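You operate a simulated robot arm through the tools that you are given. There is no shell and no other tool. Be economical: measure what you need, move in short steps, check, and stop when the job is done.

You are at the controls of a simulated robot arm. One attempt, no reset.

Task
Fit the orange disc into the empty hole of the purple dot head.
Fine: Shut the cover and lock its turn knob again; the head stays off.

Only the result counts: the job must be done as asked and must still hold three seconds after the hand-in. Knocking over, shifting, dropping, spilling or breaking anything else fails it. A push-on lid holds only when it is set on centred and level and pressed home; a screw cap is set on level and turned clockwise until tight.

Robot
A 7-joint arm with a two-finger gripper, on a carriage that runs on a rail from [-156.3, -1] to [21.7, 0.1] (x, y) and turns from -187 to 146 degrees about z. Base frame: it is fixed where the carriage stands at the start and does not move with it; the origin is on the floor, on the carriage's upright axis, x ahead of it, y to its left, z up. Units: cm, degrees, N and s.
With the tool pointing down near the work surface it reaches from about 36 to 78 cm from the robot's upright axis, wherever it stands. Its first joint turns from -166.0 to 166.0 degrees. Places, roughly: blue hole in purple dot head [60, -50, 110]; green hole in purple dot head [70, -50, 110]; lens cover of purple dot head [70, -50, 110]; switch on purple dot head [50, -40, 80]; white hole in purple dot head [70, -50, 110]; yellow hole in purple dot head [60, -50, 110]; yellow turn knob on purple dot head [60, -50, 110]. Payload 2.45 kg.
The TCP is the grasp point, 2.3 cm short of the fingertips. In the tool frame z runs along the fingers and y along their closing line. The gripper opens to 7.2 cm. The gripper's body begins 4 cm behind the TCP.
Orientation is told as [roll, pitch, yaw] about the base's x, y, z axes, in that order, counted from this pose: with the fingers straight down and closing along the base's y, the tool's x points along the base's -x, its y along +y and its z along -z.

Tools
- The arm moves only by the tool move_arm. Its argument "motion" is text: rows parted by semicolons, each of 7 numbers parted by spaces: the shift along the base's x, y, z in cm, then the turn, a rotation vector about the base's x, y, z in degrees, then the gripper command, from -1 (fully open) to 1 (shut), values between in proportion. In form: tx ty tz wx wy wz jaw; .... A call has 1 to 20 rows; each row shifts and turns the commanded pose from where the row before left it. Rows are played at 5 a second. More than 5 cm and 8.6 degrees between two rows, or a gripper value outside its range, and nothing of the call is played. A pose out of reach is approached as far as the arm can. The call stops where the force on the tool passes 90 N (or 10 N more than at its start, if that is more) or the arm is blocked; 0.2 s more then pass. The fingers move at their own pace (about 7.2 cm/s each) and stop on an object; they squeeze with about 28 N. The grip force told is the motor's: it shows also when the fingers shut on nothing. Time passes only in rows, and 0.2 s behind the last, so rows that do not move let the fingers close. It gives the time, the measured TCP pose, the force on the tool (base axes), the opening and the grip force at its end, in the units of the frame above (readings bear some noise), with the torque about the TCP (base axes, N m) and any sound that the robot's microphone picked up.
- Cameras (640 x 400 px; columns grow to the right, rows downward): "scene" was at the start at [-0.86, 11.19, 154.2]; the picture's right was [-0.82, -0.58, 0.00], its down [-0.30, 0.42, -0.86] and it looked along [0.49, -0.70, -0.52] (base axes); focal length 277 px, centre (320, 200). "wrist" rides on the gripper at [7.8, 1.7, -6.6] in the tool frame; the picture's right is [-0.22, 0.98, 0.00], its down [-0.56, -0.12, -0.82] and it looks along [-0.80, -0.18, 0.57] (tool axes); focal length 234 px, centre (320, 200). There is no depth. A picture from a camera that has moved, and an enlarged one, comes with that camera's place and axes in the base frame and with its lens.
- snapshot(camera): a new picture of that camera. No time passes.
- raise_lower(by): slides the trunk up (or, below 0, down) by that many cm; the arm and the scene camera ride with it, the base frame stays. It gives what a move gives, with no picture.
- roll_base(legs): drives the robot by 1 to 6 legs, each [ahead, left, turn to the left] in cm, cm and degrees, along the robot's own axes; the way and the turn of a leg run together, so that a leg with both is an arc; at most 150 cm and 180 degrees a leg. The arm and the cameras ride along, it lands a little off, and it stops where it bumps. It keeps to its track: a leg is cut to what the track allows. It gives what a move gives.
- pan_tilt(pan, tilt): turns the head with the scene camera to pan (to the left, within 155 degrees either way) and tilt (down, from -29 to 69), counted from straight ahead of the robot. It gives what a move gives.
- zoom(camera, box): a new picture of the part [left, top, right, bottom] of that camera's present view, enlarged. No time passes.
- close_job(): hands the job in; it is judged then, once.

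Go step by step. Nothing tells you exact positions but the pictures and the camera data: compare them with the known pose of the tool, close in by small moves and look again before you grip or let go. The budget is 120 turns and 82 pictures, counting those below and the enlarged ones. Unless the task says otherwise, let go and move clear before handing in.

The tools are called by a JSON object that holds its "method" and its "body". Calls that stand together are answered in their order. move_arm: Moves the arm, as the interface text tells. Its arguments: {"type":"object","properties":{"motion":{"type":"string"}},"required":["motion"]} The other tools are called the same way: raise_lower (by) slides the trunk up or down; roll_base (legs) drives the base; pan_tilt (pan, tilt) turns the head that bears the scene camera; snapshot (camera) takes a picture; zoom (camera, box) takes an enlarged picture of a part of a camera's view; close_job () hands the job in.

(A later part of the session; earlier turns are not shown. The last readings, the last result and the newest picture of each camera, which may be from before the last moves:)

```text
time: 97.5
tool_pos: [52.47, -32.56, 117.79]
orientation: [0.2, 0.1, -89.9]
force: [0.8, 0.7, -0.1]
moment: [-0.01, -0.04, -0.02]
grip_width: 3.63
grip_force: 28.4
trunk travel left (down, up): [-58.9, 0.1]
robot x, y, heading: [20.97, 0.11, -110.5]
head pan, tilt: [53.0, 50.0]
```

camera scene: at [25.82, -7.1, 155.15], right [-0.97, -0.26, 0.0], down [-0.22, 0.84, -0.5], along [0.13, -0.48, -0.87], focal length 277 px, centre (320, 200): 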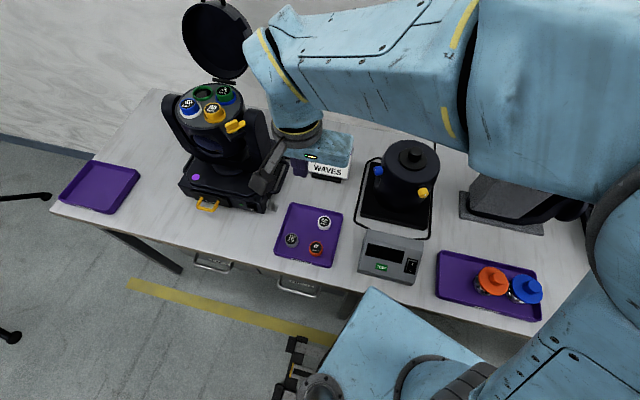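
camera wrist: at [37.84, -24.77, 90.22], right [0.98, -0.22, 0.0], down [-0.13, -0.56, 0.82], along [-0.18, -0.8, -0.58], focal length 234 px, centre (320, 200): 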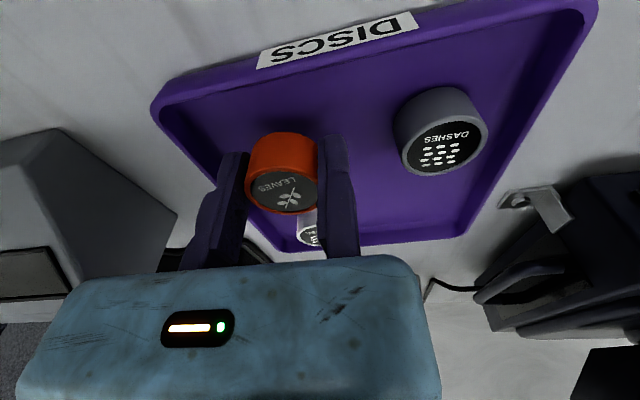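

Still held. I go in toward the hole with the disc ~1.5 cm above its neighbours and stop short to look.

{"method": "move_arm", "body": {"motion": "2 -2.5 0 0 0 0 1; 2 -2.5 0 0 0 0 1; 2 -2.5 0 0 0 0 1; 2 -2.5 -0.2 0 0 0 1; 2 -2.5 -0.3 0 0 0 1; 2 -2.5 -0.3 0 0 0 1; 1.6 -2 0 0 0 0 1"}}

{"method": "snapshot", "body": {"camera": "wrist"}}

{"method": "zoom", "body": {"camera": "scene", "box": [270, 110, 390, 210]}}

```text
time: 99.1
tool_pos: [66.19, -49.64, 116.94]
orientation: [0.1, 0.1, -90.0]
force: [-0.1, -0.3, -0.3]
moment: [-0.04, 0.0, 0.0]
grip_width: 3.59
grip_force: 27.7
trunk travel left (down, up): [-58.9, 0.1]
robot x, y, heading: [21.27, 0.4, -110.3]
head pan, tilt: [53.0, 50.0]
```

```text
12 pictures are left
camera wrist: at [67.87, -41.85, 123.56], right [0.98, -0.22, 0.0], down [-0.13, -0.56, 0.82], along [-0.18, -0.8, -0.58], focal length 234 px, centre (320, 200)
```

wrist: 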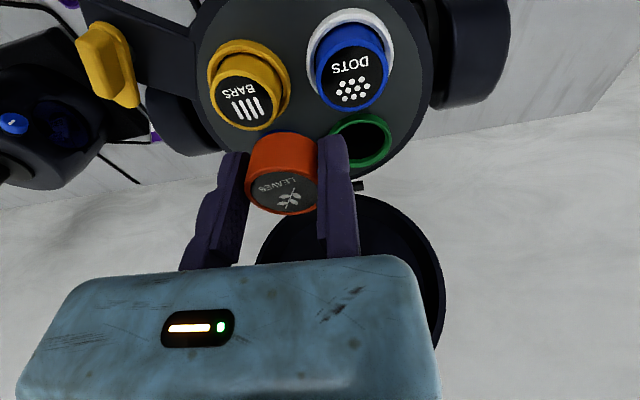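

```text
4.00 times, centred on (330, 160) of scene
camera zoom: at [44.72, -7.11, 157.81], right [-0.84, -0.54, 0.0], down [-0.41, 0.65, -0.64], along [0.35, -0.54, -0.77], focal length 1107 px, centre (280, 360)
```

zoom: 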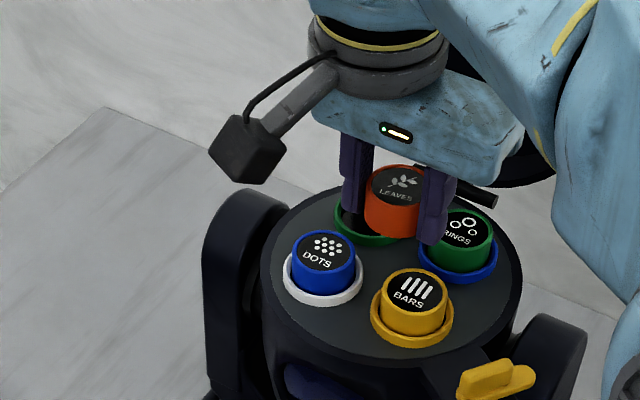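

The disc hangs level at ≈[64.4, -49.8]; the hole reads ≈[67.9, -54.1]. Moving over it in small steps, a little lower.

{"method": "move_arm", "body": {"motion": "0.6 -0.8 -0.3 0 0 0 1; 0.7 -0.9 -0.3 0 0 0 1; 0.7 -0.9 -0.2 0 0 0 1; 0.7 -0.9 0 0 0 0 1"}}

```text
time: 100.1
tool_pos: [68.73, -52.97, 116.24]
orientation: [0.0, 0.1, -90.1]
force: [0.0, -1.0, -0.2]
moment: [0.01, -0.05, -0.01]
grip_width: 3.62
grip_force: 28.5
trunk travel left (down, up): [-58.9, 0.1]
robot x, y, heading: [21.54, 0.26, -110.6]
head pan, tilt: [53.0, 50.0]
```

{"method": "move_arm", "body": {"motion": "0.4 -0.5 0 0 0 0 1; 0.4 -0.5 -0.1 0 0 0 1; 0.1 -0.1 -0.1 0 0 0 1; 0 0 0 0 0 0 1"}}

{"method": "snapshot", "body": {"camera": "wrist"}}

{"method": "zoom", "body": {"camera": "scene", "box": [290, 115, 380, 205]}}

```text
time: 101.1
tool_pos: [69.34, -53.47, 115.93]
orientation: [0.0, 0.1, -90.0]
force: [-0.2, 0.3, -0.1]
moment: [0.03, -0.03, 0.03]
grip_width: 3.56
grip_force: 28.1
out of reach, approached as far as the arm can: row 2
trunk travel left (down, up): [-58.9, 0.1]
robot x, y, heading: [20.83, 0.04, -110.4]
head pan, tilt: [53.0, 50.0]
```

```text
10 pictures are left
camera wrist: at [71.02, -45.82, 122.58], right [0.98, -0.22, 0.0], down [-0.13, -0.56, 0.82], along [-0.18, -0.8, -0.58], focal length 234 px, centre (320, 200)
```

wrist: 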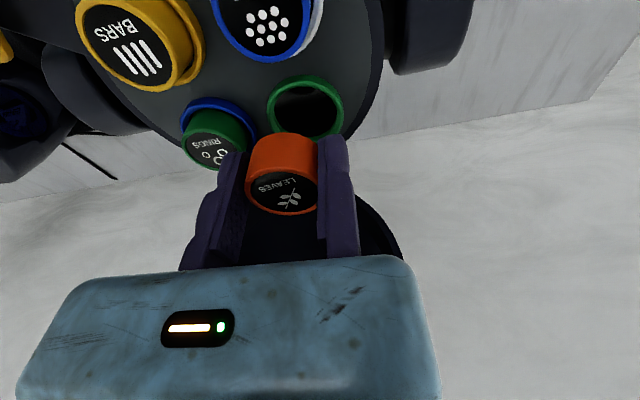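

```text
4.44 times, centred on (335, 160) of scene
camera zoom: at [44.71, -7.11, 157.81], right [-0.84, -0.54, 0.0], down [-0.41, 0.65, -0.64], along [0.35, -0.54, -0.77], focal length 1230 px, centre (253, 378)
```

zoom: 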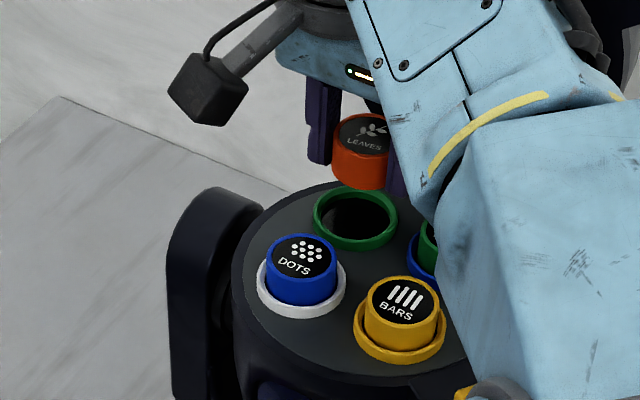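

I'm at the arm's reach limit here, but lowering gives more room. Going down 1.3 cm first (disc still clear of the rim).

{"method": "move_arm", "body": {"motion": "0 0 -0.4 0 0 0 1; 0 0 -0.5 0 0 0 1; 0 0 -0.4 0 0 0 1; 0 0 0 0 0 0 1"}}

```text
time: 102.1
tool_pos: [69.3, -53.59, 114.59]
orientation: [0.1, 0.1, -90.0]
force: [0.4, -0.3, -0.9]
moment: [-0.01, 0.0, -0.01]
grip_width: 3.58
grip_force: 28.8
trunk travel left (down, up): [-58.9, 0.1]
robot x, y, heading: [20.83, 0.17, -110.5]
head pan, tilt: [53.0, 50.0]
```

{"method": "move_arm", "body": {"motion": "0.2 -0.1 -0.3 0 0 0 1; 0.2 -0.1 -0.2 0 0 0 1; 0 0 0 0 0 0 1"}}

{"method": "zoom", "body": {"camera": "wrist", "box": [220, 50, 380, 220]}}

{"method": "zoom", "body": {"camera": "scene", "box": [310, 120, 370, 180]}}

```text
time: 102.9
tool_pos: [69.66, -53.78, 114.11]
orientation: [0.1, 0.1, -90.0]
force: [0.0, 0.1, 0.2]
moment: [0.01, 0.04, 0.02]
grip_width: 3.62
grip_force: 27.9
trunk travel left (down, up): [-58.9, 0.1]
robot x, y, heading: [21.28, 0.06, -110.3]
head pan, tilt: [53.0, 50.0]
```

```text
2.35 times, centred on (300, 135) of wrist
camera zoom: at [71.4, -46.06, 120.76], right [0.98, -0.22, 0.0], down [-0.13, -0.56, 0.82], along [-0.18, -0.8, -0.58], focal length 551 px, centre (367, 353)
```

zoom: 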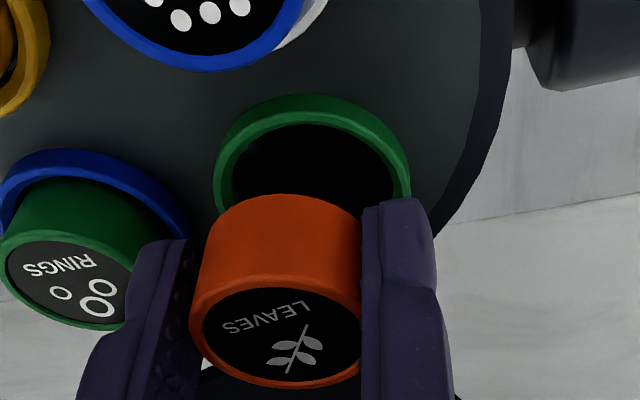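

```text
6.67 times, centred on (340, 150) of scene
camera zoom: at [44.7, -7.1, 157.81], right [-0.84, -0.54, 0.0], down [-0.41, 0.65, -0.64], along [0.35, -0.54, -0.77], focal length 1845 px, centre (187, 533)
```

zoom: 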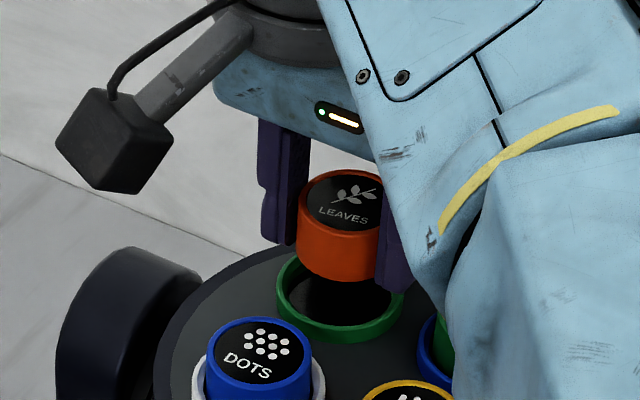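

The hole is ≈[68.05, -54.2] with rim top ≈109.5; the disc's at ≈[67.86, -53.9]. I shift (+0.2, -0.3) and lower to just above the rim.

{"method": "move_arm", "body": {"motion": "0 0 -0.6 0 0 0 1; 0.1 -0.15 -0.4 0 0 0 1; 0.1 -0.15 -0.4 0 0 0 1; 0 0 -0.2 0 0 0 1; 0 0 0 0 0 0 1"}}

{"method": "zoom", "body": {"camera": "scene", "box": [310, 130, 370, 190]}}

```text
time: 104.1
tool_pos: [69.94, -54.14, 112.51]
orientation: [0.1, 0.2, -90.0]
force: [0.0, 0.0, -1.4]
moment: [-0.01, 0.0, -0.02]
grip_width: 3.54
grip_force: 28.0
trunk travel left (down, up): [-58.9, 0.1]
robot x, y, heading: [21.2, -0.03, -110.6]
head pan, tilt: [53.0, 50.0]
```

```text
6.67 times, centred on (340, 160) of scene
camera zoom: at [44.69, -7.09, 157.81], right [-0.84, -0.54, 0.0], down [-0.41, 0.65, -0.64], along [0.35, -0.54, -0.77], focal length 1845 px, centre (187, 467)
```

zoom: 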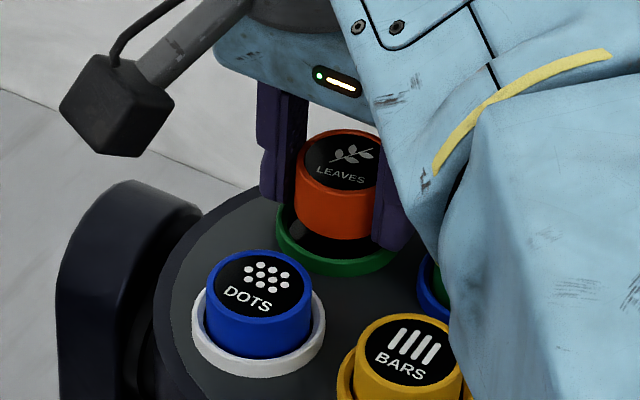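

Relative to the seated DOTS disc, the orange one sits ~0.2 cm too far back. I nudge (+0.05, +0.2) and lower gently to feel the rim.

{"method": "move_arm", "body": {"motion": "0.05 0.2 0 0 0 0 1; 0 0 -0.25 0 0 0 1; 0 0 -0.2 0 0 0 1; 0 0 -0.2 0 0 0 1"}}

```text
time: 105.1
tool_pos: [70.0, -53.92, 112.31]
orientation: [0.3, -0.1, -90.0]
force: [1.5, 0.8, 13.0]
moment: [0.08, 0.4, -0.08]
grip_width: 3.61
grip_force: 28.0
trunk travel left (down, up): [-58.9, 0.1]
robot x, y, heading: [20.99, 0.08, -110.2]
head pan, tilt: [53.0, 50.0]
```

Contact on the disc's -x edge (from the moment), so the disc must go a little +x. Sliding in small steps under light pressure.

{"method": "move_arm", "body": {"motion": "0.12 -0.04 0 0 0 0 1; 0 0 0 0 0 0 1"}}

{"method": "move_arm", "body": {"motion": "0.12 -0.04 0 0 0 0 1; 0 0 0 0 0 0 1"}}

```text
time: 105.7
tool_pos: [69.99, -53.81, 112.15]
orientation: [0.2, -0.1, -90.1]
force: [-4.7, 3.1, 15.4]
moment: [0.21, 0.75, -0.2]
grip_width: 3.6
grip_force: 27.7
trunk travel left (down, up): [-58.9, 0.1]
robot x, y, heading: [21.22, 0.13, -110.5]
head pan, tilt: [53.0, 50.0]
```

```text
time: 106.3
tool_pos: [70.13, -53.92, 112.08]
orientation: [0.1, 0.0, -90.0]
force: [-7.1, 2.7, 20.7]
moment: [0.15, 1.01, -0.06]
grip_width: 3.62
grip_force: 28.2
trunk travel left (down, up): [-58.9, 0.1]
robot x, y, heading: [21.15, 0.25, -110.5]
head pan, tilt: [53.0, 50.0]
```

The moving finger's tip is what touches the rim; the disc's bottom is almost flush with the tips. I'll ease pressure, release slightly and see how the disc settles.

{"method": "move_arm", "body": {"motion": "0 0 0.25 0 0 0 1; 0 0 0 0 0 0 -0.15; 0 0 0 0 0 0 -0.15; 0.15 0 0 0 0 0 -0.15; 0 0 0.5 0 0 0 -0.15; 0 0 0.3 0 0 0 -0.15"}}

{"method": "zoom", "body": {"camera": "scene", "box": [310, 130, 370, 190]}}

```text
time: 107.7
tool_pos: [70.31, -53.96, 112.94]
orientation: [0.2, 0.1, -90.1]
force: [-1.2, 0.5, 0.7]
moment: [0.01, -0.01, -0.01]
grip_width: 4.14
grip_force: 0.0
trunk travel left (down, up): [-58.9, 0.1]
robot x, y, heading: [21.12, 0.35, -110.6]
head pan, tilt: [53.0, 50.0]
```

```text
6.67 times, centred on (340, 160) of scene
camera zoom: at [44.69, -7.08, 157.81], right [-0.84, -0.54, 0.0], down [-0.41, 0.65, -0.64], along [0.35, -0.54, -0.77], focal length 1845 px, centre (187, 467)
```

zoom: 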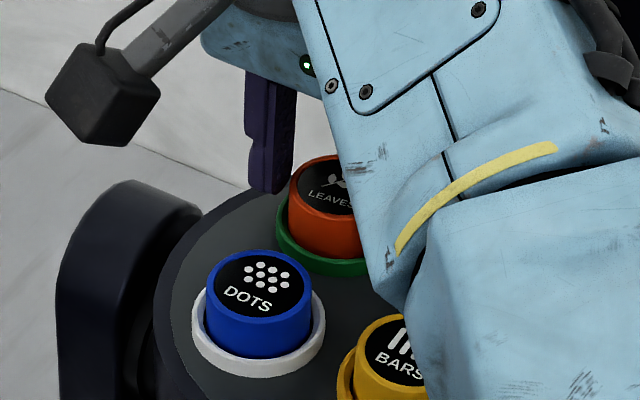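

The disc has dropped into the green rim like its neighbours. Backing off up and inward.

{"method": "move_arm", "body": {"motion": "-0.1 0.45 0.7 0 0 0 -0.15; -0.1 0.45 0.7 0 0 0 -0.15; -0.3 0.6 0.6 0 0 0 -0.15; -1 1.2 0.8 0 0 0 -0.15; -1.5 1.5 0.8 0 0 0 0.3; -1.5 1.5 0.8 0 0 0 0.6; -1.5 1.5 0.5 0 0 0 1; 0 0 0 0 0 0 1"}}

{"method": "snapshot", "body": {"camera": "wrist"}}

```text
time: 109.5
tool_pos: [69.02, -51.21, 120.36]
orientation: [0.0, 0.1, -90.1]
force: [0.7, -0.3, 0.5]
moment: [0.01, 0.01, -0.01]
grip_width: 0.0
grip_force: 28.1
out of reach, approached as far as the arm can: row 3, 4, 5, 6, 7
trunk travel left (down, up): [-58.9, 0.1]
robot x, y, heading: [21.35, 0.32, -110.6]
head pan, tilt: [53.0, 50.0]
```

```text
4 pictures are left
camera wrist: at [70.7, -43.42, 126.91], right [0.98, -0.22, 0.0], down [-0.13, -0.56, 0.82], along [-0.18, -0.8, -0.58], focal length 234 px, centre (320, 200)
```

wrist: 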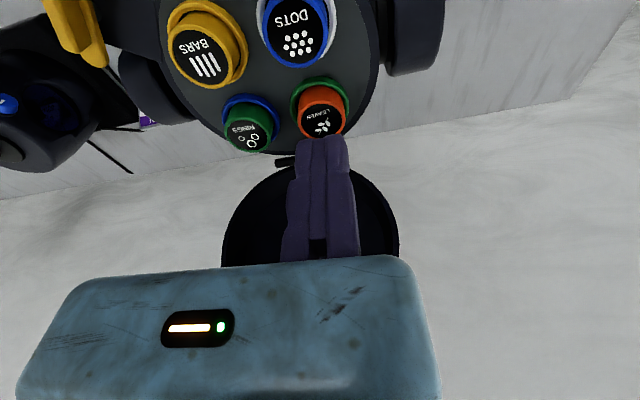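

The disc sits in the green rim, but the arm went straight again. As before, I carry it clear by turning the carriage left, then recover the posture in free space.

{"method": "roll_base", "body": {"legs": [[0, 0, 40]]}}

{"method": "move_arm", "body": {"motion": "0 0 0 0 0 0 1; -4 0 -2 0 0 0 1; -4 0 -2 0 0 0 1; -4 0 -2 0 0 0 1; -4 0 -2 0 0 0 1; 0 0 0 0 0 0 1"}}

```text
time: 111.8
tool_pos: [90.88, -7.84, 120.3]
orientation: [0.0, 0.3, -49.5]
force: [-0.3, 0.0, 0.4]
moment: [0.02, 0.0, 0.01]
grip_width: 0.0
grip_force: 27.5
trunk travel left (down, up): [-58.9, 0.1]
robot x, y, heading: [21.16, 0.4, -69.7]
head pan, tilt: [53.0, 50.0]
```

```text
time: 113.2
tool_pos: [90.89, -7.81, 120.29]
orientation: [0.0, 0.2, -49.5]
force: [-0.3, 0.3, 0.5]
moment: [0.02, -0.03, -0.02]
grip_width: 0.01
grip_force: 28.0
out of reach, approached as far as the arm can: row 2, 3, 4, 5
trunk travel left (down, up): [-58.9, 0.1]
robot x, y, heading: [20.79, -0.06, -69.8]
head pan, tilt: [53.0, 50.0]
```

{"method": "move_arm", "body": {"motion": "0 0 -4 -6 0 0 1; 0 0 -4 -6 0 0 1; 0 0 -4 -6 0 0 1; -2 2 -2 -6 0 0 1; -2 2 0 0 0 8 1; -2 2 0 0 0 8 1; -2 2 0 0 0 8 1; -2 2 0 0 0 8 1; -2 2 0 0 0 8 1"}}

```text
time: 115.2
tool_pos: [97.17, 6.58, 110.31]
orientation: [-16.2, -17.6, -6.9]
force: [0.8, 0.8, 0.4]
moment: [0.01, -0.04, -0.02]
grip_width: 0.0
grip_force: 27.8
out of reach, approached as far as the arm can: row 1, 2, 3, 4, 5, 6, 7, 8, 9
trunk travel left (down, up): [-58.9, 0.1]
robot x, y, heading: [21.22, 0.05, -69.9]
head pan, tilt: [53.0, 50.0]
```

{"method": "move_arm", "body": {"motion": "0 0 0 -8 0 0 1; 0 0 0 -8 0 0 1; 0 0 0 -8 0 0 1; 0 0 0 -8 0 0 1; 0 0 0 -8 0 0 1; 0 0 0 -8 0 0 1; 0 0 0 -8 0 0 1; 0 0 0 -8 0 0 1; 0 0 0 0 0 8 1; 0 0 0 0 0 8 1; 0 0 0 0 0 8 1; 0 0 0 0 0 8 1; -2 0.5 0 0 0 0 1; -2 0.5 0 0 0 0 1; -2 0.5 0 0 0 0 1"}}

```text
time: 118.3
tool_pos: [102.08, 14.39, 108.84]
orientation: [-82.8, -13.8, 45.4]
force: [0.1, 0.1, 0.3]
moment: [-0.01, 0.03, -0.01]
grip_width: 0.0
grip_force: 27.6
out of reach, approached as far as the arm can: row 2, 3, 4, 5, 6, 7, 9, 10, 11, 12, 13, 14, 15
trunk travel left (down, up): [-58.9, 0.1]
robot x, y, heading: [21.06, -0.25, -69.9]
head pan, tilt: [53.0, 50.0]
```

{"method": "move_arm", "body": {"motion": "0 0 0 0 0 0 1; -4 -1 0 0 0 8 1; -4 -1 0 0 0 8 1; -4 -1 0 0 0 8 1; -4 -1 0 0 0 8 1; -4 -1 0 0 0 8 1; -4 -1 0 0 0 0 1; -4 -1 0 0 0 0 1"}}

```text
time: 120.2
tool_pos: [107.92, 24.41, 108.91]
orientation: [-85.2, -13.4, 86.1]
force: [-0.1, 0.1, -0.4]
moment: [-0.04, -0.03, -0.03]
grip_width: 0.01
grip_force: 28.1
out of reach, approached as far as the arm can: row 2, 3, 4, 5, 6, 7, 8
trunk travel left (down, up): [-58.9, 0.1]
robot x, y, heading: [21.17, -0.15, -70.1]
head pan, tilt: [53.0, 50.0]
```

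{"method": "move_arm", "body": {"motion": "0 0 0 0 0 0 1; -1 0 -4.5 0 8 0 1; -1 0 -4.5 0 8 0 1; -1 0 -4.5 0 8 0 1; -2 0 -4.5 0 8 0 1; -2 0 -4.5 0 8 0 1; -3 0 -3 0 8 0 1; -3 0 0 0 0 0 1; -3 0 0 0 0 0 1"}}

```text
time: 122.2
tool_pos: [97.75, 26.28, 82.52]
orientation: [-34.6, -5.9, 76.6]
force: [0.4, 0.6, -0.6]
moment: [0.02, 0.0, 0.01]
grip_width: 0.0
grip_force: 28.3
out of reach, approached as far as the arm can: row 2, 7, 8, 9
trunk travel left (down, up): [-58.9, 0.1]
robot x, y, heading: [21.27, -0.04, -70.2]
head pan, tilt: [53.0, 50.0]
```

{"method": "move_arm", "body": {"motion": "0 0 0 0 0 0 1; 0 0 -3 0 6 0 1; 0 0 -3 0 6 0 1; -1 -0.3 -3 0 6 0 1; -2 -0.7 -2 0 6 0 1; -2 -0.7 0 0 0 0 1; -2 -0.7 0 0 0 0 1; -2 -0.7 0 0 0 0 1"}}

```text
time: 124.0
tool_pos: [90.14, 23.39, 71.59]
orientation: [-11.2, 0.1, 75.3]
force: [-1.2, 0.3, 0.2]
moment: [0.0, -0.01, 0.0]
grip_width: 0.0
grip_force: 27.5
out of reach, approached as far as the arm can: row 2, 3, 4, 6, 7, 8
trunk travel left (down, up): [-58.9, 0.1]
robot x, y, heading: [21.29, -0.14, -70.0]
head pan, tilt: [53.0, 50.0]
```

{"method": "move_arm", "body": {"motion": "0 0 0 0 0 0 1; -2 -0.7 2 0 0 -8 1; -2 -0.7 2 0 0 -8 1; -2 -0.7 2 0 0 -8 1; -2 -0.7 2 0 0 -8 1; -2 -0.7 2 0 0 -8 1; -2 -0.7 2 0 0 -8 1; -2 -0.7 2 0 0 -8 1; -2 -0.7 2 0 0 -8 1; -1 0 2 -8 0 0 1; -1 0 2 -8 0 0 1; -1 0 2 -8 0 0 1; -1 0 2 -8 0 0 1; -1 0 2 -8 0 0 1"}}

```text
time: 127.2
tool_pos: [84.59, 19.63, 94.39]
orientation: [-50.4, 6.7, 3.1]
force: [0.7, 0.1, -0.6]
moment: [-0.04, -0.04, 0.01]
grip_width: 0.0
grip_force: 27.8
out of reach, approached as far as the arm can: row 2, 3, 4, 5, 6, 7, 8, 9, 12, 14
trunk travel left (down, up): [-58.9, 0.1]
robot x, y, heading: [21.14, 0.3, -70.2]
head pan, tilt: [53.0, 50.0]
stopped in row 14: the arm was blocked; the commanded pose is now the measured one
```

{"method": "move_arm", "body": {"motion": "-1 -0.3 0 0 0 0 1; 0 0 0 0 0 0 1"}}

```text
time: 127.8
tool_pos: [84.18, 19.93, 94.34]
orientation: [-50.4, 6.9, 3.2]
force: [0.4, 0.0, -0.5]
moment: [0.0, -0.01, -0.01]
grip_width: 0.02
grip_force: 28.3
out of reach, approached as far as the arm can: row 1
trunk travel left (down, up): [-58.9, 0.1]
robot x, y, heading: [21.29, 0.05, -70.1]
head pan, tilt: [53.0, 50.0]
```

{"method": "move_arm", "body": {"motion": "0 0 0 0 0 0 1; 0 0 2 -8 0 0 1; 0 0 2 -8 0 0 1; 0 0 2 -8 0 0 1; 0 0 2 -8 0 0 1; 0 0 0 0 0 8 1; 0 0 0 0 0 8 1; 0 0 0 0 0 8 1; 0 0 0 0 0 8 1; -2 0.5 0 0 0 0 1; -2 0.5 0 0 0 0 1; -2 0.5 0 0 0 0 1; -2 0.5 0 0 0 0 1; -2 0 0 0 0 0 1; -2 0 0 0 0 0 1"}}

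```text
time: 130.1
tool_pos: [88.24, 20.03, 88.97]
orientation: [-71.4, 6.3, 25.3]
force: [-0.1, -0.4, -0.6]
moment: [-0.05, 0.0, 0.0]
grip_width: 0.01
grip_force: 28.0
out of reach, approached as far as the arm can: row 2, 3, 4, 5, 6, 7, 8, 9, 10, 11
trunk travel left (down, up): [-58.9, 0.1]
robot x, y, heading: [21.57, 0.31, -69.8]
head pan, tilt: [53.0, 50.0]
stopped in row 11: the arm was blocked; the commanded pose is now the measured one
```

{"method": "move_arm", "body": {"motion": "-1.5 0 0 0 0 0 1; -1.5 0 0 0 0 0 1; -1.5 0 0 0 0 0 1; 0 0 0 0 0 0 1"}}

```text
time: 131.3
tool_pos: [87.6, 19.78, 88.8]
orientation: [-71.3, 5.9, 23.1]
force: [-0.1, 1.1, 0.0]
moment: [0.01, -0.01, 0.02]
grip_width: 0.01
grip_force: 27.9
out of reach, approached as far as the arm can: row 1, 2, 3
trunk travel left (down, up): [-58.9, 0.1]
robot x, y, heading: [21.15, -0.13, -69.9]
head pan, tilt: [53.0, 50.0]
stopped in row 4: the arm was blocked; the commanded pose is now the measured one
```

{"method": "pan_tilt", "body": {"pan": 75, "tilt": 50}}

{"method": "snapshot", "body": {"camera": "scene"}}

```text
time: 132.2
tool_pos: [87.63, 19.82, 88.8]
orientation: [-71.3, 5.9, 23.0]
force: [0.5, 0.4, 0.3]
moment: [-0.04, 0.02, -0.03]
grip_width: 0.0
grip_force: 27.4
trunk travel left (down, up): [-58.9, 0.1]
robot x, y, heading: [20.93, 0.2, -69.8]
head pan, tilt: [75.0, 50.0]
```

```text
3 pictures are left
camera scene: at [44.09, 12.87, 157.81], right [0.09, -1.0, 0.0], down [-0.76, -0.07, -0.64], along [0.64, 0.06, -0.77], focal length 277 px, centre (320, 200)
```

scene: 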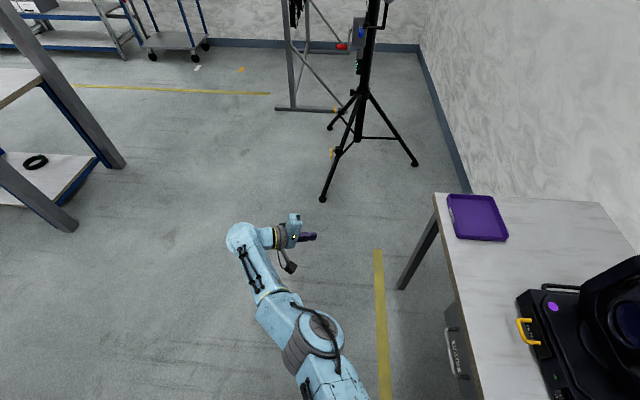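

The elbow's axis now looks near upright, so turning about z should bend it. Trying a longer turn with inward motion, still in free space.

{"method": "move_arm", "body": {"motion": "0 0 0 0 0 0 1; 0 0 0 0 0 8 1; 0 0 0 0 0 8 1; 0 0 0 0 0 8 1; 0 0 0 0 0 8 1; 0 0 0 0 0 8 1; 0 0 0 0 0 8 1; -1.5 0 0 0 0 8 1; -1.5 0 0 0 0 8 1; -1.5 0 0 0 0 8 1; -1.5 0 0 0 0 8 1; -1.5 0 0 0 0 0 1; -1.5 0 0 0 0 0 1; -1.5 0 0 0 0 0 1"}}

```text
time: 135.2
tool_pos: [98.86, 34.63, 81.42]
orientation: [-71.3, 6.0, 103.3]
force: [0.4, -0.2, 0.0]
moment: [0.01, -0.02, 0.03]
grip_width: 0.01
grip_force: 28.2
out of reach, approached as far as the arm can: row 2, 3, 4, 5, 6, 7, 8, 9, 10, 11, 12, 13, 14
trunk travel left (down, up): [-58.9, 0.1]
robot x, y, heading: [21.06, 0.08, -69.9]
head pan, tilt: [75.0, 50.0]
```

{"method": "move_arm", "body": {"motion": "0 0 0 0 0 0 1; -0.09 -0.04 0.02 0 0 0 1; -0.09 -0.04 0.02 0 0 0 1; -0.09 -0.04 0.02 0 0 0 1; -0.17 -0.08 0.05 0 0 0 1; -0.17 -0.08 0.05 0 0 0 1; -0.17 -0.08 0.05 0 0 0 1; -0.17 -0.08 0.05 0 0 0 1; -0.26 -0.12 0.07 0 0 0 1; -0.26 -0.12 0.07 0 0 0 1; -0.26 -0.12 0.07 0 0 0 1; -0.35 -0.17 0.1 0 0 0 1; -0.35 -0.17 0.1 0 0 0 1; -0.35 -0.17 0.1 0 0 0 1; -0.5 -0.24 0.14 0 0 0 1; -0.5 -0.24 0.14 0 0 0 1; -0.5 -0.24 0.14 0 0 0 1; -0.5 -0.24 0.14 0 0 0 1"}}

```text
time: 139.0
tool_pos: [98.96, 34.54, 81.5]
orientation: [-71.3, 5.9, 103.1]
force: [-0.6, 0.2, 0.6]
moment: [-0.02, -0.05, -0.04]
grip_width: 0.0
grip_force: 27.8
out of reach, approached as far as the arm can: row 4, 6, 8, 10, 11, 12, 13, 14, 15, 16, 17, 18
trunk travel left (down, up): [-58.9, 0.1]
robot x, y, heading: [21.06, 0.19, -69.8]
head pan, tilt: [75.0, 50.0]
```

{"method": "move_arm", "body": {"motion": "-1 -0.7 1 0 0 -8 1; -1 -0.7 1 0 0 -8 1; -1 -0.7 1 0 0 -8 1; -1 -0.7 1 0 0 -8 1; -1 -0.7 1 0 0 -8 1; -1 -0.7 1 0 0 -8 1; -1 -0.7 1 0 0 -8 1; -1 -0.7 1 0 0 -8 1; -1 -0.7 1 0 0 -8 1; -1 -0.7 1 0 0 -8 1; -1 -0.7 1 0 0 -8 1; -1 -0.7 1 0 0 -8 1"}}

```text
time: 140.6
tool_pos: [93.87, 18.84, 86.48]
orientation: [-71.3, 6.9, 40.2]
force: [0.1, -0.4, -0.1]
moment: [-0.04, -0.01, -0.01]
grip_width: 0.0
grip_force: 28.2
out of reach, approached as far as the arm can: row 1, 5, 6, 7, 8
trunk travel left (down, up): [-58.9, 0.1]
robot x, y, heading: [21.31, 0.33, -70.0]
head pan, tilt: [75.0, 50.0]
stopped in row 8: the arm was blocked; the commanded pose is now the measured one
```

{"method": "move_arm", "body": {"motion": "-0.5 -0.3 0.3 0 0 -5 1; -0.5 -0.3 0.3 0 0 -5 1; -0.5 -0.3 0.3 0 0 -5 1; -0.5 -0.3 0.3 0 0 -5 1; -0.5 -0.3 0.3 0 0 -5 1; -0.5 -0.3 0.3 0 0 -5 1"}}

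```text
time: 142.2
tool_pos: [85.38, 13.91, 85.0]
orientation: [-70.5, 6.4, 7.1]
force: [0.1, 0.2, -0.1]
moment: [0.01, 0.01, 0.03]
grip_width: 0.0
grip_force: 27.9
out of reach, approached as far as the arm can: row 1, 2, 3, 4, 5, 6
trunk travel left (down, up): [-58.9, 0.1]
robot x, y, heading: [20.76, 0.24, -69.7]
head pan, tilt: [75.0, 50.0]
stopped in row 6: the arm was blocked; the commanded pose is now the measured one
```

The elbow is bending now. Continuing in small steps.

{"method": "move_arm", "body": {"motion": "-0.6 -0.3 0.2 0 0 0 1; -0.6 -0.3 0.2 0 0 0 1; -0.6 -0.3 0.2 0 0 0 1; -0.6 -0.3 0.2 0 0 0 1; -0.6 -0.3 0.2 0 0 0 1"}}

```text
time: 143.1
tool_pos: [85.25, 3.97, 84.84]
orientation: [-71.4, 7.1, -1.2]
force: [-0.5, -0.3, 0.7]
moment: [-0.01, 0.0, 0.01]
grip_width: 0.0
grip_force: 27.8
trunk travel left (down, up): [-58.9, 0.1]
robot x, y, heading: [21.54, 0.22, -70.1]
head pan, tilt: [75.0, 50.0]
stopped in row 4: the arm was blocked; the commanded pose is now the measured one
```

{"method": "move_arm", "body": {"motion": "-0.5 0.3 0.5 0 0 0 1; 0 0 0 0 0 0 1"}}

{"method": "move_arm", "body": {"motion": "-1 0.5 1 0 0 0 1; -1 0.5 1 0 0 0 1; -1 0.5 1 0 0 0 1"}}

```text
time: 143.7
tool_pos: [84.72, 2.86, 84.84]
orientation: [-71.8, 7.4, -2.2]
force: [-0.1, -0.5, 0.0]
moment: [0.0, 0.0, 0.01]
grip_width: 0.0
grip_force: 28.4
trunk travel left (down, up): [-58.9, 0.1]
robot x, y, heading: [21.18, 0.14, -70.0]
head pan, tilt: [75.0, 50.0]
```

```text
time: 144.7
tool_pos: [82.3, -1.25, 87.59]
orientation: [-72.2, 7.6, -7.9]
force: [-0.9, 0.5, 0.1]
moment: [0.01, -0.02, -0.01]
grip_width: 0.0
grip_force: 28.2
trunk travel left (down, up): [-58.9, 0.1]
robot x, y, heading: [21.08, -0.25, -69.9]
head pan, tilt: [75.0, 50.0]
stopped in row 3: the arm was blocked; the commanded pose is now the measured one
```

{"method": "move_arm", "body": {"motion": "-1.5 0.7 2 6 0 0 1; -1.5 0.7 2 6 0 0 1; -1.5 0.7 2 6 0 0 1; -1.5 0.7 2 6 0 0 1; -1.5 0.7 2 6 0 0 1; -1.5 0.7 2 6 0 0 1; -1.5 0.7 2 6 0 0 1; -1.5 0.7 2 6 0 0 1; -1.5 0.7 2 6 0 0 1; -1.5 0.7 2 6 0 0 1; -1.5 0.7 2 6 0 0 1; -1.5 0.7 2 6 0 0 1"}}

```text
time: 147.3
tool_pos: [64.35, 7.19, 111.53]
orientation: [0.8, 9.5, 5.1]
force: [-0.8, 0.4, 0.5]
moment: [-0.04, 0.03, 0.0]
grip_width: 0.0
grip_force: 27.8
trunk travel left (down, up): [-58.9, 0.1]
robot x, y, heading: [21.06, 0.06, -70.1]
head pan, tilt: [75.0, 50.0]
```

The posture is recovered. I level the tool, raise it and turn it so that after the carriage turns back it faces the lamp.

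{"method": "move_arm", "body": {"motion": "0 0 2.5 0 -4.7 0 1; 0 0 2.5 -0.4 -4.7 0 1; 0 0 2.5 0 0 7 0.8; 0 0 2.5 0 0 7 0.6; 0 0 2.5 0 0 7 0.4; 0 0 2 0 0 7 0.2; 0 0 0 0 0 7 0.2"}}

{"method": "roll_base", "body": {"legs": [[0, 0, -40]]}}

```text
time: 148.9
tool_pos: [64.36, 7.32, 126.17]
orientation: [-0.6, 0.2, 40.0]
force: [-0.1, -0.1, -0.5]
moment: [0.02, 0.04, -0.01]
grip_width: 2.89
grip_force: 0.1
trunk travel left (down, up): [-58.9, 0.1]
robot x, y, heading: [21.34, -0.07, -70.0]
head pan, tilt: [75.0, 50.0]
```

```text
time: 151.2
tool_pos: [58.78, -22.34, 126.02]
orientation: [-0.5, 0.1, -0.4]
force: [0.3, 0.2, -0.2]
moment: [-0.03, -0.01, 0.01]
grip_width: 2.87
grip_force: 0.1
trunk travel left (down, up): [-58.9, 0.1]
robot x, y, heading: [21.23, -0.01, -110.2]
head pan, tilt: [75.0, 50.0]
```

{"method": "move_arm", "body": {"motion": "0.5 -2.2 0.6 -7.72 0 0 0.2; 0.5 -2.2 0.6 -7.72 0 0 0.2; 0.5 -2.2 0.6 -7.72 0 0 0.2; 0.5 -2.2 0.6 -7.72 0 0 0.2; 0.5 -2.2 0.6 -7.72 0 0.1 0.2; 0.5 -2.2 0.6 -7.72 0 0.1 0.2; 0.5 -2.2 0.6 -7.72 0 0.1 0.2; 0.5 -2.2 0.6 -7.72 0 0.1 0.2; 0.5 -2.2 0.6 -7.72 0 0 0.2; 0 -3.5 0 0 0 0 0.2; 0 -3.5 0 0 0 0 0.2; 0 -3 -0.2 0 0 0 0.2"}}

{"method": "snapshot", "body": {"camera": "wrist"}}

```text
time: 153.8
tool_pos: [63.02, -52.06, 131.29]
orientation: [-70.0, -0.2, 0.0]
force: [-0.1, 0.5, -0.1]
moment: [0.01, 0.04, 0.01]
grip_width: 2.89
grip_force: 0.0
trunk travel left (down, up): [-58.9, 0.1]
robot x, y, heading: [21.41, 0.21, -110.4]
head pan, tilt: [75.0, 50.0]
```

```text
2 pictures are left
camera wrist: at [55.33, -45.36, 131.97], right [0.22, 0.33, -0.92], down [0.56, 0.73, 0.4], along [0.8, -0.6, -0.03], focal length 234 px, centre (320, 200)
```

wrist: 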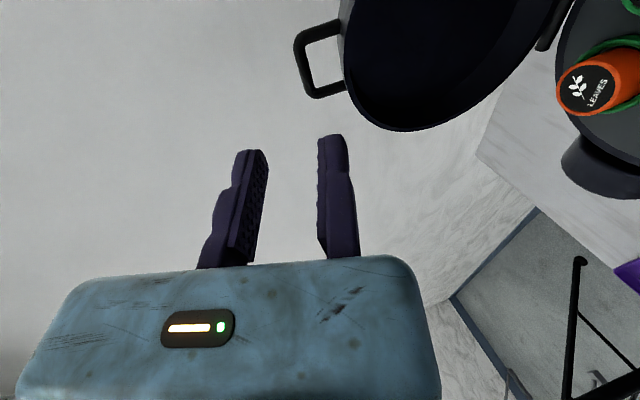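

Cover and handle are clear in view: bar ≈[64, -64.5, 128.3], and the disc sits in its hole. I advance so the bar lies between the fingertips, then grip it.

{"method": "move_arm", "body": {"motion": "0.3 -3.5 -1.1 0 0 0 0.2; 0.3 -3.5 -1.1 0 0 0 0.2; 0.2 -2 -0.6 0 0 0 0.2; 0 -1.6 -0.5 0 0 0 0.2; 0 0 0 0 0 0 0.5; 0 0 0 0 0 0 1; 0 0 0 0 0 0 1"}}

```text
time: 155.3
tool_pos: [63.87, -62.78, 128.06]
orientation: [-70.0, -0.2, 0.0]
force: [-0.3, 0.0, -0.2]
moment: [0.0, -0.01, -0.05]
grip_width: 0.0
grip_force: 27.9
trunk travel left (down, up): [-58.9, 0.1]
robot x, y, heading: [21.24, 0.28, -110.2]
head pan, tilt: [75.0, 50.0]
```

The fingers shut on nothing: the bar must be a little further back. Backing slightly, opening, and advancing 1.5 cm more.

{"method": "move_arm", "body": {"motion": "0 0.75 0.27 0 0 0 1; 0 0 0 0 0 0 0.2; 0 0 0 0 0 0 0.2; 0 -0.75 -0.27 0 0 0 0.2; 0 -0.75 -0.27 0 0 0 0.2; 0 -0.7 -0.25 0 0 0 0.2; 0 0 0 0 0 0 0.5; 0 0 0 0 0 0 1; 0 0 0 0 0 0 1"}}

```text
time: 157.3
tool_pos: [63.99, -64.03, 127.99]
orientation: [-70.4, -0.2, 0.2]
force: [12.6, -9.6, 26.5]
moment: [-0.69, -0.4, 0.23]
grip_width: 1.29
grip_force: 39.0
trunk travel left (down, up): [-58.9, 0.1]
robot x, y, heading: [21.25, 0.14, -110.1]
head pan, tilt: [75.0, 50.0]
```

Gripped the bar (1.3 cm). Pulling it forward along the arc, checking forces.

{"method": "move_arm", "body": {"motion": "0.1 0 0.4 0 0 0 1; 0 0.9 0.35 0 0 0 1; 0 0.9 0.3 0 0 0 1; 0 0.9 0.25 0 0 0 1; 0 0.92 0.2 0 0 0 1"}}

```text
time: 158.6
tool_pos: [64.21, -60.62, 129.09]
orientation: [-70.1, -0.2, 0.1]
force: [6.7, -1.9, 18.5]
moment: [-0.27, -0.39, 0.11]
grip_width: 0.98
grip_force: 37.4
trunk travel left (down, up): [-58.9, 0.1]
robot x, y, heading: [21.48, 0.12, -110.2]
head pan, tilt: [75.0, 50.0]
```

{"method": "move_arm", "body": {"motion": "0.1 0.91 0.35 0 0 0 1; 0 0.92 0.15 0 0 0 1; 0 0.93 0.08 0 0 0 1; 0 0.93 0.03 0 0 0 1; 0 0.93 -0.02 0 0 0 1; 0 0.93 -0.07 0 0 0 1; 0 0.92 -0.12 0 0 0 1; 0 0.91 -0.17 0 0 0 1"}}

```text
time: 160.3
tool_pos: [64.15, -53.55, 128.79]
orientation: [-69.6, 0.1, -0.1]
force: [-1.2, -6.8, -31.3]
moment: [0.7, -0.67, 0.27]
grip_width: 0.97
grip_force: 37.2
trunk travel left (down, up): [-58.9, 0.1]
robot x, y, heading: [21.34, 0.07, -110.2]
head pan, tilt: [75.0, 50.0]
```

The cover is near upright again. I loosen the grip to enclose the bar, and push the fingers 1.2 cm further past it so it can't slip off, then look at the forces.

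{"method": "move_arm", "body": {"motion": "0 0 -0.3 0 0 0 1; 0 0 0 0 0 0 0.5; 0 -0.5 -0.2 0 0 0 0.5; 0 -0.6 -0.2 0 0 0 0.5; 0 0 0 0 0 0 0.5; 0 0 0 0 0 0 1; 0 0 0 0 0 0 1"}}

```text
time: 161.9
tool_pos: [64.16, -54.2, 128.59]
orientation: [-70.0, -0.2, 0.0]
force: [-0.4, -0.2, 0.6]
moment: [0.02, 0.02, -0.01]
grip_width: 0.0
grip_force: 28.1
trunk travel left (down, up): [-58.9, 0.1]
robot x, y, heading: [21.4, 0.24, -110.1]
head pan, tilt: [75.0, 50.0]
```

The bar slipped off the tips; likely the cover fell back open. I'll regrip at the open position, deeper this time.

{"method": "move_arm", "body": {"motion": "-0.3 0.5 1.6 0 0 0 0.3; -0.3 0 1.4 0 0 0 0.3; -0.2 -3 -1.1 0 0 0 0.3; -0.1 -3 -1.1 0 0 0 0.3; 0 -2.5 -0.9 0 0 0 0.3; 0 -1.4 -0.5 0 0 0 0.3; 0 -0.9 -0.33 0 0 0 0.3; 0 0 0 0 0 0 0.6; 0 0 0 0 0 0 1; 0 0 0 0 0 0 1"}}

```text
time: 164.2
tool_pos: [63.38, -63.71, 128.62]
orientation: [-70.8, -0.5, 0.3]
force: [-0.3, 44.7, 36.3]
moment: [-0.46, 0.09, -0.11]
grip_width: 0.0
grip_force: 28.1
trunk travel left (down, up): [-58.9, 0.1]
robot x, y, heading: [21.34, 0.17, -110.0]
head pan, tilt: [75.0, 50.0]
```

The cover is open, and the fixed finger's tip pressed on the bar: I'm ~0.9 cm too high. Backing off, lowering, advancing and gripping again.

{"method": "move_arm", "body": {"motion": "0 1.4 0.5 0 0 0 1; 0 0.5 0.2 0 0 0 0.3; 0 0 -0.9 0 0 0 0.3; 0 0 0 0 0 0 0.3; 0 -1 -0.36 0 0 0 0.3; 0 -1 -0.36 0 0 0 0.3; 0 0 0 0 0 0 0.3; 0 0 0 0 0 0 0.6; 0 0 0 0 0 0 1; 0 0 0 0 0 0 1"}}

```text
time: 166.3
tool_pos: [63.57, -63.72, 128.35]
orientation: [-71.2, -0.8, 0.5]
force: [4.8, 40.3, 51.4]
moment: [-1.24, 0.27, 0.42]
grip_width: 0.78
grip_force: 35.6
trunk travel left (down, up): [-58.9, 0.1]
robot x, y, heading: [21.32, -0.03, -110.0]
head pan, tilt: [75.0, 50.0]
```

{"method": "zoom", "body": {"camera": "wrist", "box": [180, 60, 420, 260]}}

```text
2.00 times, centred on (300, 160) of wrist
camera zoom: at [55.69, -57.01, 128.71], right [0.23, 0.32, -0.92], down [0.55, 0.74, 0.39], along [0.81, -0.59, -0.01], focal length 468 px, centre (360, 280)
```

zoom: 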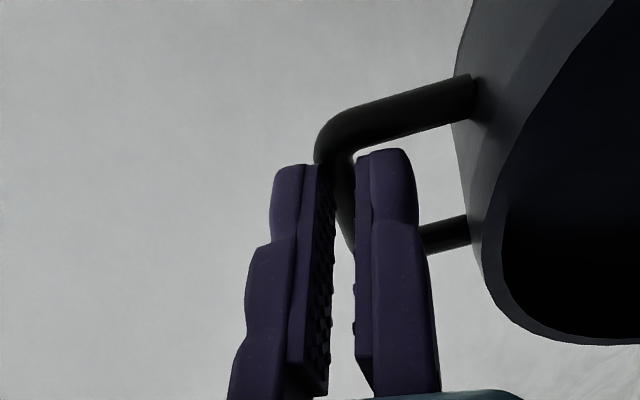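

The bar is well between the fingers, gripped near the handle's corner; only my commanded height was too low. I relieve that and pull forward.

{"method": "move_arm", "body": {"motion": "0 0.4 0.7 0.6 0 0 1; 0 0.4 0.7 0.6 0 0 1; 0 0.91 0.29 0 0 0 1; 0 0.93 0.24 0 0 0 1; 0 0.94 0.19 0 0 0 1; 0 0.95 0.14 0 0 0 1; 0 0.95 0.09 0 0 0 1"}}

```text
time: 167.9
tool_pos: [63.15, -59.21, 129.04]
orientation: [-68.8, -0.2, 0.0]
force: [-0.2, 0.1, 0.0]
moment: [0.02, 0.02, -0.01]
grip_width: 0.0
grip_force: 28.1
trunk travel left (down, up): [-58.9, 0.1]
robot x, y, heading: [21.02, 0.13, -110.1]
head pan, tilt: [75.0, 50.0]
```

It slipped at the corner. I'll regrip with the tool nearly horizontal, which allows the bar to sit deep between the pads, at the bar's middle.

{"method": "move_arm", "body": {"motion": "0.35 1.5 0 -5.4 0 0 0.35; 0.35 1 -0.5 -5.4 0 0 0.35; 0.35 0 -0.7 -5.4 0 0 0.35; 0 -2.4 -0.2 0 0 0 0.35; 0 -2.4 -0.2 0 0 0 0.35; 0 -2.4 -0.2 0 0 0 0.35; 0 -1.4 -0.15 0 0 0 0.35; 0 0 0 0 0 0 0.35; 0 0 0 0 0 0 0.7; 0 0 0 0 0 0 1; 0 0 0 0 0 0 1"}}

```text
time: 170.3
tool_pos: [64.34, -65.09, 127.57]
orientation: [-85.4, -0.4, 0.1]
force: [9.5, -9.8, 29.2]
moment: [-0.32, -0.23, 0.13]
grip_width: 0.98
grip_force: 37.5
trunk travel left (down, up): [-58.9, 0.1]
robot x, y, heading: [21.15, 0.03, -110.1]
head pan, tilt: [75.0, 50.0]
```

Firm grip on the bar now. Pulling it forward along the arc.

{"method": "move_arm", "body": {"motion": "0 0.1 0.45 0 0 0 1; 0 0.9 0.34 0 0 0 1; 0 0.91 0.3 0 0 0 1; 0 0.93 0.25 0 0 0 1; 0 0.94 0.2 0 0 0 1; 0 0.95 0.15 0 0 0 1; 0 0.95 0.1 0 0 0 1; 0 0.96 0.05 0 0 0 1; 0 0 0 0 0 0 1"}}

```text
time: 172.3
tool_pos: [64.39, -58.85, 128.71]
orientation: [-84.7, -0.1, 0.0]
force: [-4.5, 0.1, -19.6]
moment: [0.29, -0.71, 0.09]
grip_width: 0.97
grip_force: 37.0
trunk travel left (down, up): [-58.9, 0.1]
robot x, y, heading: [21.5, 0.25, -110.3]
head pan, tilt: [75.0, 50.0]
```

{"method": "move_arm", "body": {"motion": "0 0.96 -0.2 0 0 0 1; 0 0.95 -0.2 0 0 0 1; 0 0.95 -0.2 0 0 0 1; 0 0.94 -0.25 0 0 0 1; 0 0.93 -0.3 0 0 0 1; 0 0.92 -0.35 0 0 0 1; 0 0.91 -0.4 0 0 0 1; 0 0 0 0 0 0 1"}}

```text
time: 174.2
tool_pos: [64.29, -51.93, 127.23]
orientation: [-85.2, -0.5, 0.1]
force: [-0.6, 9.4, 23.8]
moment: [-0.41, -0.33, -0.05]
grip_width: 0.97
grip_force: 37.3
trunk travel left (down, up): [-58.9, 0.1]
robot x, y, heading: [21.29, -0.16, -110.4]
head pan, tilt: [75.0, 50.0]
```

Holding well and past the tipping point. Lowering along the arc, still gripped.

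{"method": "move_arm", "body": {"motion": "0 0.9 -0.14 0 0 0 1; 0 0.88 -0.39 0 0 0 1; 0 0.86 -0.43 0 0 0 1; 0 0.83 -0.48 0 0 0 1; 0 0.81 -0.52 0 0 0 1; 0 0.78 -0.56 0 0 0 1; 0 0.75 -0.6 0 0 0 1; 0 0.72 -0.64 0 0 0 1; 0 0.68 -0.68 0 0 0 1; 0 0 0 0 0 0 1"}}

```text
time: 176.3
tool_pos: [64.35, -44.82, 122.49]
orientation: [-84.8, -0.2, 0.0]
force: [-2.1, -0.6, -1.2]
moment: [0.01, -0.29, -0.17]
grip_width: 0.94
grip_force: 37.1
trunk travel left (down, up): [-58.9, 0.1]
robot x, y, heading: [21.39, 0.17, -110.4]
head pan, tilt: [75.0, 50.0]
```

{"method": "move_arm", "body": {"motion": "0 0.65 -0.71 0 0 0 1; 0 0.61 -0.74 0 0 0 1; 0 0.57 -0.77 0 0 0 1; 0 0.53 -0.8 0 0 0 1; 0 0.48 -0.83 0 0 0 1; 0 0.44 -0.85 0 0 0 1; 0 0.4 -0.87 0 0 0 1; 0 0.35 -0.89 0 0 0 1; 0 0.3 -0.91 0 0 0 1; 0 0 0 0 0 0 1"}}

```text
time: 178.6
tool_pos: [64.25, -40.34, 115.11]
orientation: [-85.0, -0.3, 0.1]
force: [-11.4, 9.5, 2.4]
moment: [-0.02, 0.07, -0.48]
grip_width: 0.95
grip_force: 36.7
trunk travel left (down, up): [-58.9, 0.1]
robot x, y, heading: [21.21, 0.2, -110.2]
head pan, tilt: [75.0, 50.0]
```

{"method": "move_arm", "body": {"motion": "0 0.2 -0.92 0 0 0 1; 0 0.15 -0.94 0 0 0 1; 0 0.1 -0.8 0 0 0 1; 0 0.03 -0.4 0 0 0 1; 0 0 -0.3 0 0 0 1; 0 0 0 0 0 0 1"}}

```text
time: 179.9
tool_pos: [64.26, -39.58, 111.96]
orientation: [-85.1, -0.2, 0.0]
force: [-14.3, 30.0, 3.3]
moment: [-0.15, 0.08, 0.11]
grip_width: 0.92
grip_force: 36.9
trunk travel left (down, up): [-58.9, 0.1]
robot x, y, heading: [20.96, -0.18, -110.4]
head pan, tilt: [75.0, 50.0]
```

{"method": "move_arm", "body": {"motion": "0.1 0.25 -0.2 0 0 0 1; 0 0 -0.25 0 0 0 1; 0 0 -0.25 0 0 0 1; 0 0 0 0 0 0 1"}}

```text
time: 180.9
tool_pos: [64.44, -39.67, 111.57]
orientation: [-85.3, -0.7, -0.1]
force: [-8.3, 16.1, 32.3]
moment: [-0.46, 0.13, -0.17]
grip_width: 1.0
grip_force: 37.1
trunk travel left (down, up): [-58.9, 0.1]
robot x, y, heading: [21.02, 0.23, -110.3]
head pan, tilt: [75.0, 50.0]
```

The cover is shut (bar back at its first place, pressed home). Releasing, backing out, and turning the tool to the pose above the knob in which I let it go earlier.

{"method": "move_arm", "body": {"motion": "0 0 0.2 0 0 0 0.35; 0 0 0 0 0 0 0.35; 0 0 0 0 0 0 0.35; 0 1.5 0.1 0 0 0 0.35; 0 3 0.2 0 0 0 0.35; 0 3 0.2 0 0 0 0.35"}}

{"method": "move_arm", "body": {"motion": "-1.2 0 1.2 7.73 0.05 0 0.2; -1.2 0 1.2 7.73 0.05 0 0.2; -1.2 0 1.2 7.73 0.05 0 0.2; -1.2 0 1.2 7.73 0.05 0 0.2; -1.2 0 1.2 7.73 0.05 0 0.2; -1.2 0 1.2 7.73 0.05 0 0.2; -1.2 0 1.2 7.73 0.05 0 0.2; -1.2 0 1.2 7.73 0.05 0 0.2; -1.2 0 1.2 7.73 0 0 0.2; -1.2 0 1.2 7.73 0 0 0.2; -1.2 0 1.2 7.73 0 0 0.2"}}

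{"method": "move_arm", "body": {"motion": "0.36 -0.92 -0.33 0 0 -8.38 0.2; 0.36 -0.92 -0.33 0 0 -8.38 0.2; 0.36 -0.92 -0.33 0 0 -8.38 0.2; 0.36 -0.92 -0.33 0 0 -8.38 0.2; 0.36 -0.92 -0.33 0 0 -8.38 0.2; 0.36 -0.92 -0.33 0 0 -8.38 0.2; 0.36 -0.92 -0.33 0 0 -8.38 0.2; 0.36 -0.92 -0.33 0 0 -8.38 0.2; 0.36 -0.92 -0.33 0 0 -8.38 0.2; 0.36 -0.92 -0.33 0 0 -8.38 0.2; 0.36 -0.92 -0.33 0 0 -8.38 0.2; 0.36 -0.92 -0.33 0 0 -8.38 0.2; 0.36 -0.92 -0.33 0 0 -8.38 0.2; 0.36 -0.92 -0.33 0 0 -8.38 0.2; 0.36 -0.92 -0.33 0 0 -8.38 0.2"}}

```text
time: 182.3
tool_pos: [64.38, -32.35, 111.75]
orientation: [-85.0, -0.2, 0.0]
force: [0.5, -0.9, 0.7]
moment: [-0.01, -0.03, 0.0]
grip_width: 2.35
grip_force: 0.0
trunk travel left (down, up): [-58.9, 0.1]
robot x, y, heading: [21.01, 0.14, -110.4]
head pan, tilt: [75.0, 50.0]
```

```text
time: 184.8
tool_pos: [51.25, -32.24, 125.05]
orientation: [0.2, 0.1, 0.3]
force: [0.8, 0.3, 0.3]
moment: [-0.01, -0.03, 0.01]
grip_width: 2.87
grip_force: 0.0
trunk travel left (down, up): [-58.9, 0.1]
robot x, y, heading: [21.46, 0.42, -109.9]
head pan, tilt: [75.0, 50.0]
```

```text
time: 187.9
tool_pos: [56.61, -46.12, 119.8]
orientation: [0.0, 0.2, -125.7]
force: [-1.0, -0.6, -0.1]
moment: [0.02, 0.0, 0.01]
grip_width: 2.9
grip_force: 0.1
trunk travel left (down, up): [-58.9, 0.1]
robot x, y, heading: [21.58, 0.16, -110.4]
head pan, tilt: [75.0, 50.0]
```

I'm right over the earlier release point. Descending and gripping the wing.

{"method": "move_arm", "body": {"motion": "0 0 -2.5 0 0 0 0.2; 0 0 -2.5 0 0 0 0.2; 0 0 -1.4 0 0 0 0.2; 0 0 -0.8 0 0 0 0.2; 0 0 -0.5 0 0 0 0.2; 0 0 0 0 0 0 0.6; 0 0 0 0 0 0 1; 0 0 0 0 0 0 1"}}

```text
time: 189.8
tool_pos: [56.4, -45.95, 112.28]
orientation: [0.0, 0.2, -125.6]
force: [-21.1, 18.5, -7.7]
moment: [0.56, 0.22, 0.16]
grip_width: 1.74
grip_force: 28.0
trunk travel left (down, up): [-58.9, 0.1]
robot x, y, heading: [21.07, 0.32, -110.4]
head pan, tilt: [75.0, 50.0]
```

{"method": "move_arm", "body": {"motion": "-0.15 0.1 0 0 0 0 1; 0.054 0.089 0 0 0 8 1; 0.042 0.095 0 0 0 8 1; 0.028 0.1 0 0 0 8 1; 0.014 0.103 0 0 0 8 1; 0 0.104 0 0 0 8 1; 0 0 0 0 0 0 1"}}

{"method": "move_arm", "body": {"motion": "-0.015 0.103 0 0 0 8 1; -0.029 0.1 0 0 0 8 1; -0.04 0.1 0 0 0 8 1; -0.05 0.1 0 0 0 8 1; -0.067 0.079 0 0 0 8 1; -0.078 0.069 0 0 0 8 1; -0.03 0.02 0 0 0 3 1; 0 0 0 0 0 0 1"}}

```text
time: 191.3
tool_pos: [56.55, -45.46, 112.33]
orientation: [0.0, 0.1, -85.6]
force: [-19.7, 14.2, -9.0]
moment: [0.37, 0.38, -0.03]
grip_width: 1.48
grip_force: 41.3
trunk travel left (down, up): [-58.9, 0.1]
robot x, y, heading: [21.15, 0.09, -110.1]
head pan, tilt: [75.0, 50.0]
```

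```text
time: 193.2
tool_pos: [56.48, -44.83, 112.32]
orientation: [0.2, 0.1, -34.4]
force: [3.4, 18.1, -11.3]
moment: [-0.14, -1.07, -0.26]
grip_width: 1.49
grip_force: 41.2
trunk travel left (down, up): [-58.9, 0.1]
robot x, y, heading: [21.27, 0.32, -110.0]
head pan, tilt: [75.0, 50.0]
```

The knob is turned back to its first, radial setting. Releasing, lifting clear, and taking the last picture.

{"method": "move_arm", "body": {"motion": "0 0 0 0 0 0 0.5; 0 0 0 0 0 0 0.2; 0.1 0.12 0 0 0 0 0.2; 0 0 2 0 0 0 0.2; 0 0 3 0 0 0 0.2; 0 0 3 0 0 0 0.2; -2.5 3 1 0 0 0 0.2; -2.5 3 1 0 0 0 0.2; -2.5 3 1 0 0 0 0.2; -2.5 3 0 0 0 0 0.2; -2.5 3 0 0 0 0 0.2"}}

{"method": "pan_tilt", "body": {"pan": 62, "tilt": 48}}

{"method": "zoom", "body": {"camera": "scene", "box": [240, 80, 480, 280]}}

```text
time: 195.6
tool_pos: [43.94, -29.8, 123.41]
orientation: [0.1, 0.2, -34.5]
force: [0.7, -1.2, -0.5]
moment: [0.03, -0.01, -0.02]
grip_width: 2.88
grip_force: 0.1
trunk travel left (down, up): [-58.9, 0.1]
robot x, y, heading: [21.28, 0.27, -110.6]
head pan, tilt: [75.0, 50.0]
```

```text
time: 196.3
tool_pos: [44.05, -29.91, 123.48]
orientation: [0.0, 0.2, -34.6]
force: [0.1, 0.3, 0.1]
moment: [-0.04, 0.0, -0.01]
grip_width: 2.84
grip_force: 0.0
trunk travel left (down, up): [-58.9, 0.1]
robot x, y, heading: [21.0, 0.24, -110.3]
head pan, tilt: [62.0, 48.0]
```

```text
2.00 times, centred on (360, 180) of scene
camera zoom: at [45.81, -6.41, 158.08], right [-0.75, -0.67, 0.0], down [-0.5, 0.55, -0.67], along [0.45, -0.5, -0.74], focal length 554 px, centre (240, 240)
```

zoom: 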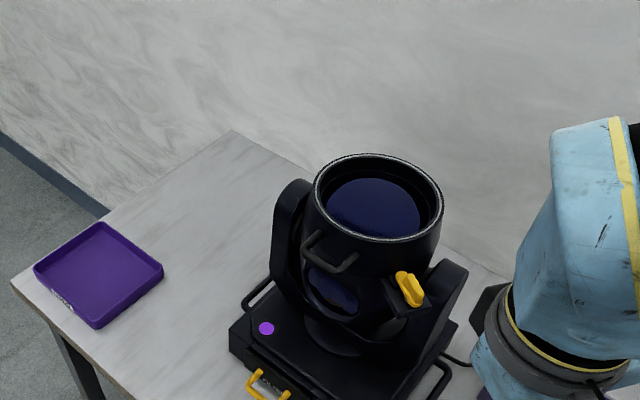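

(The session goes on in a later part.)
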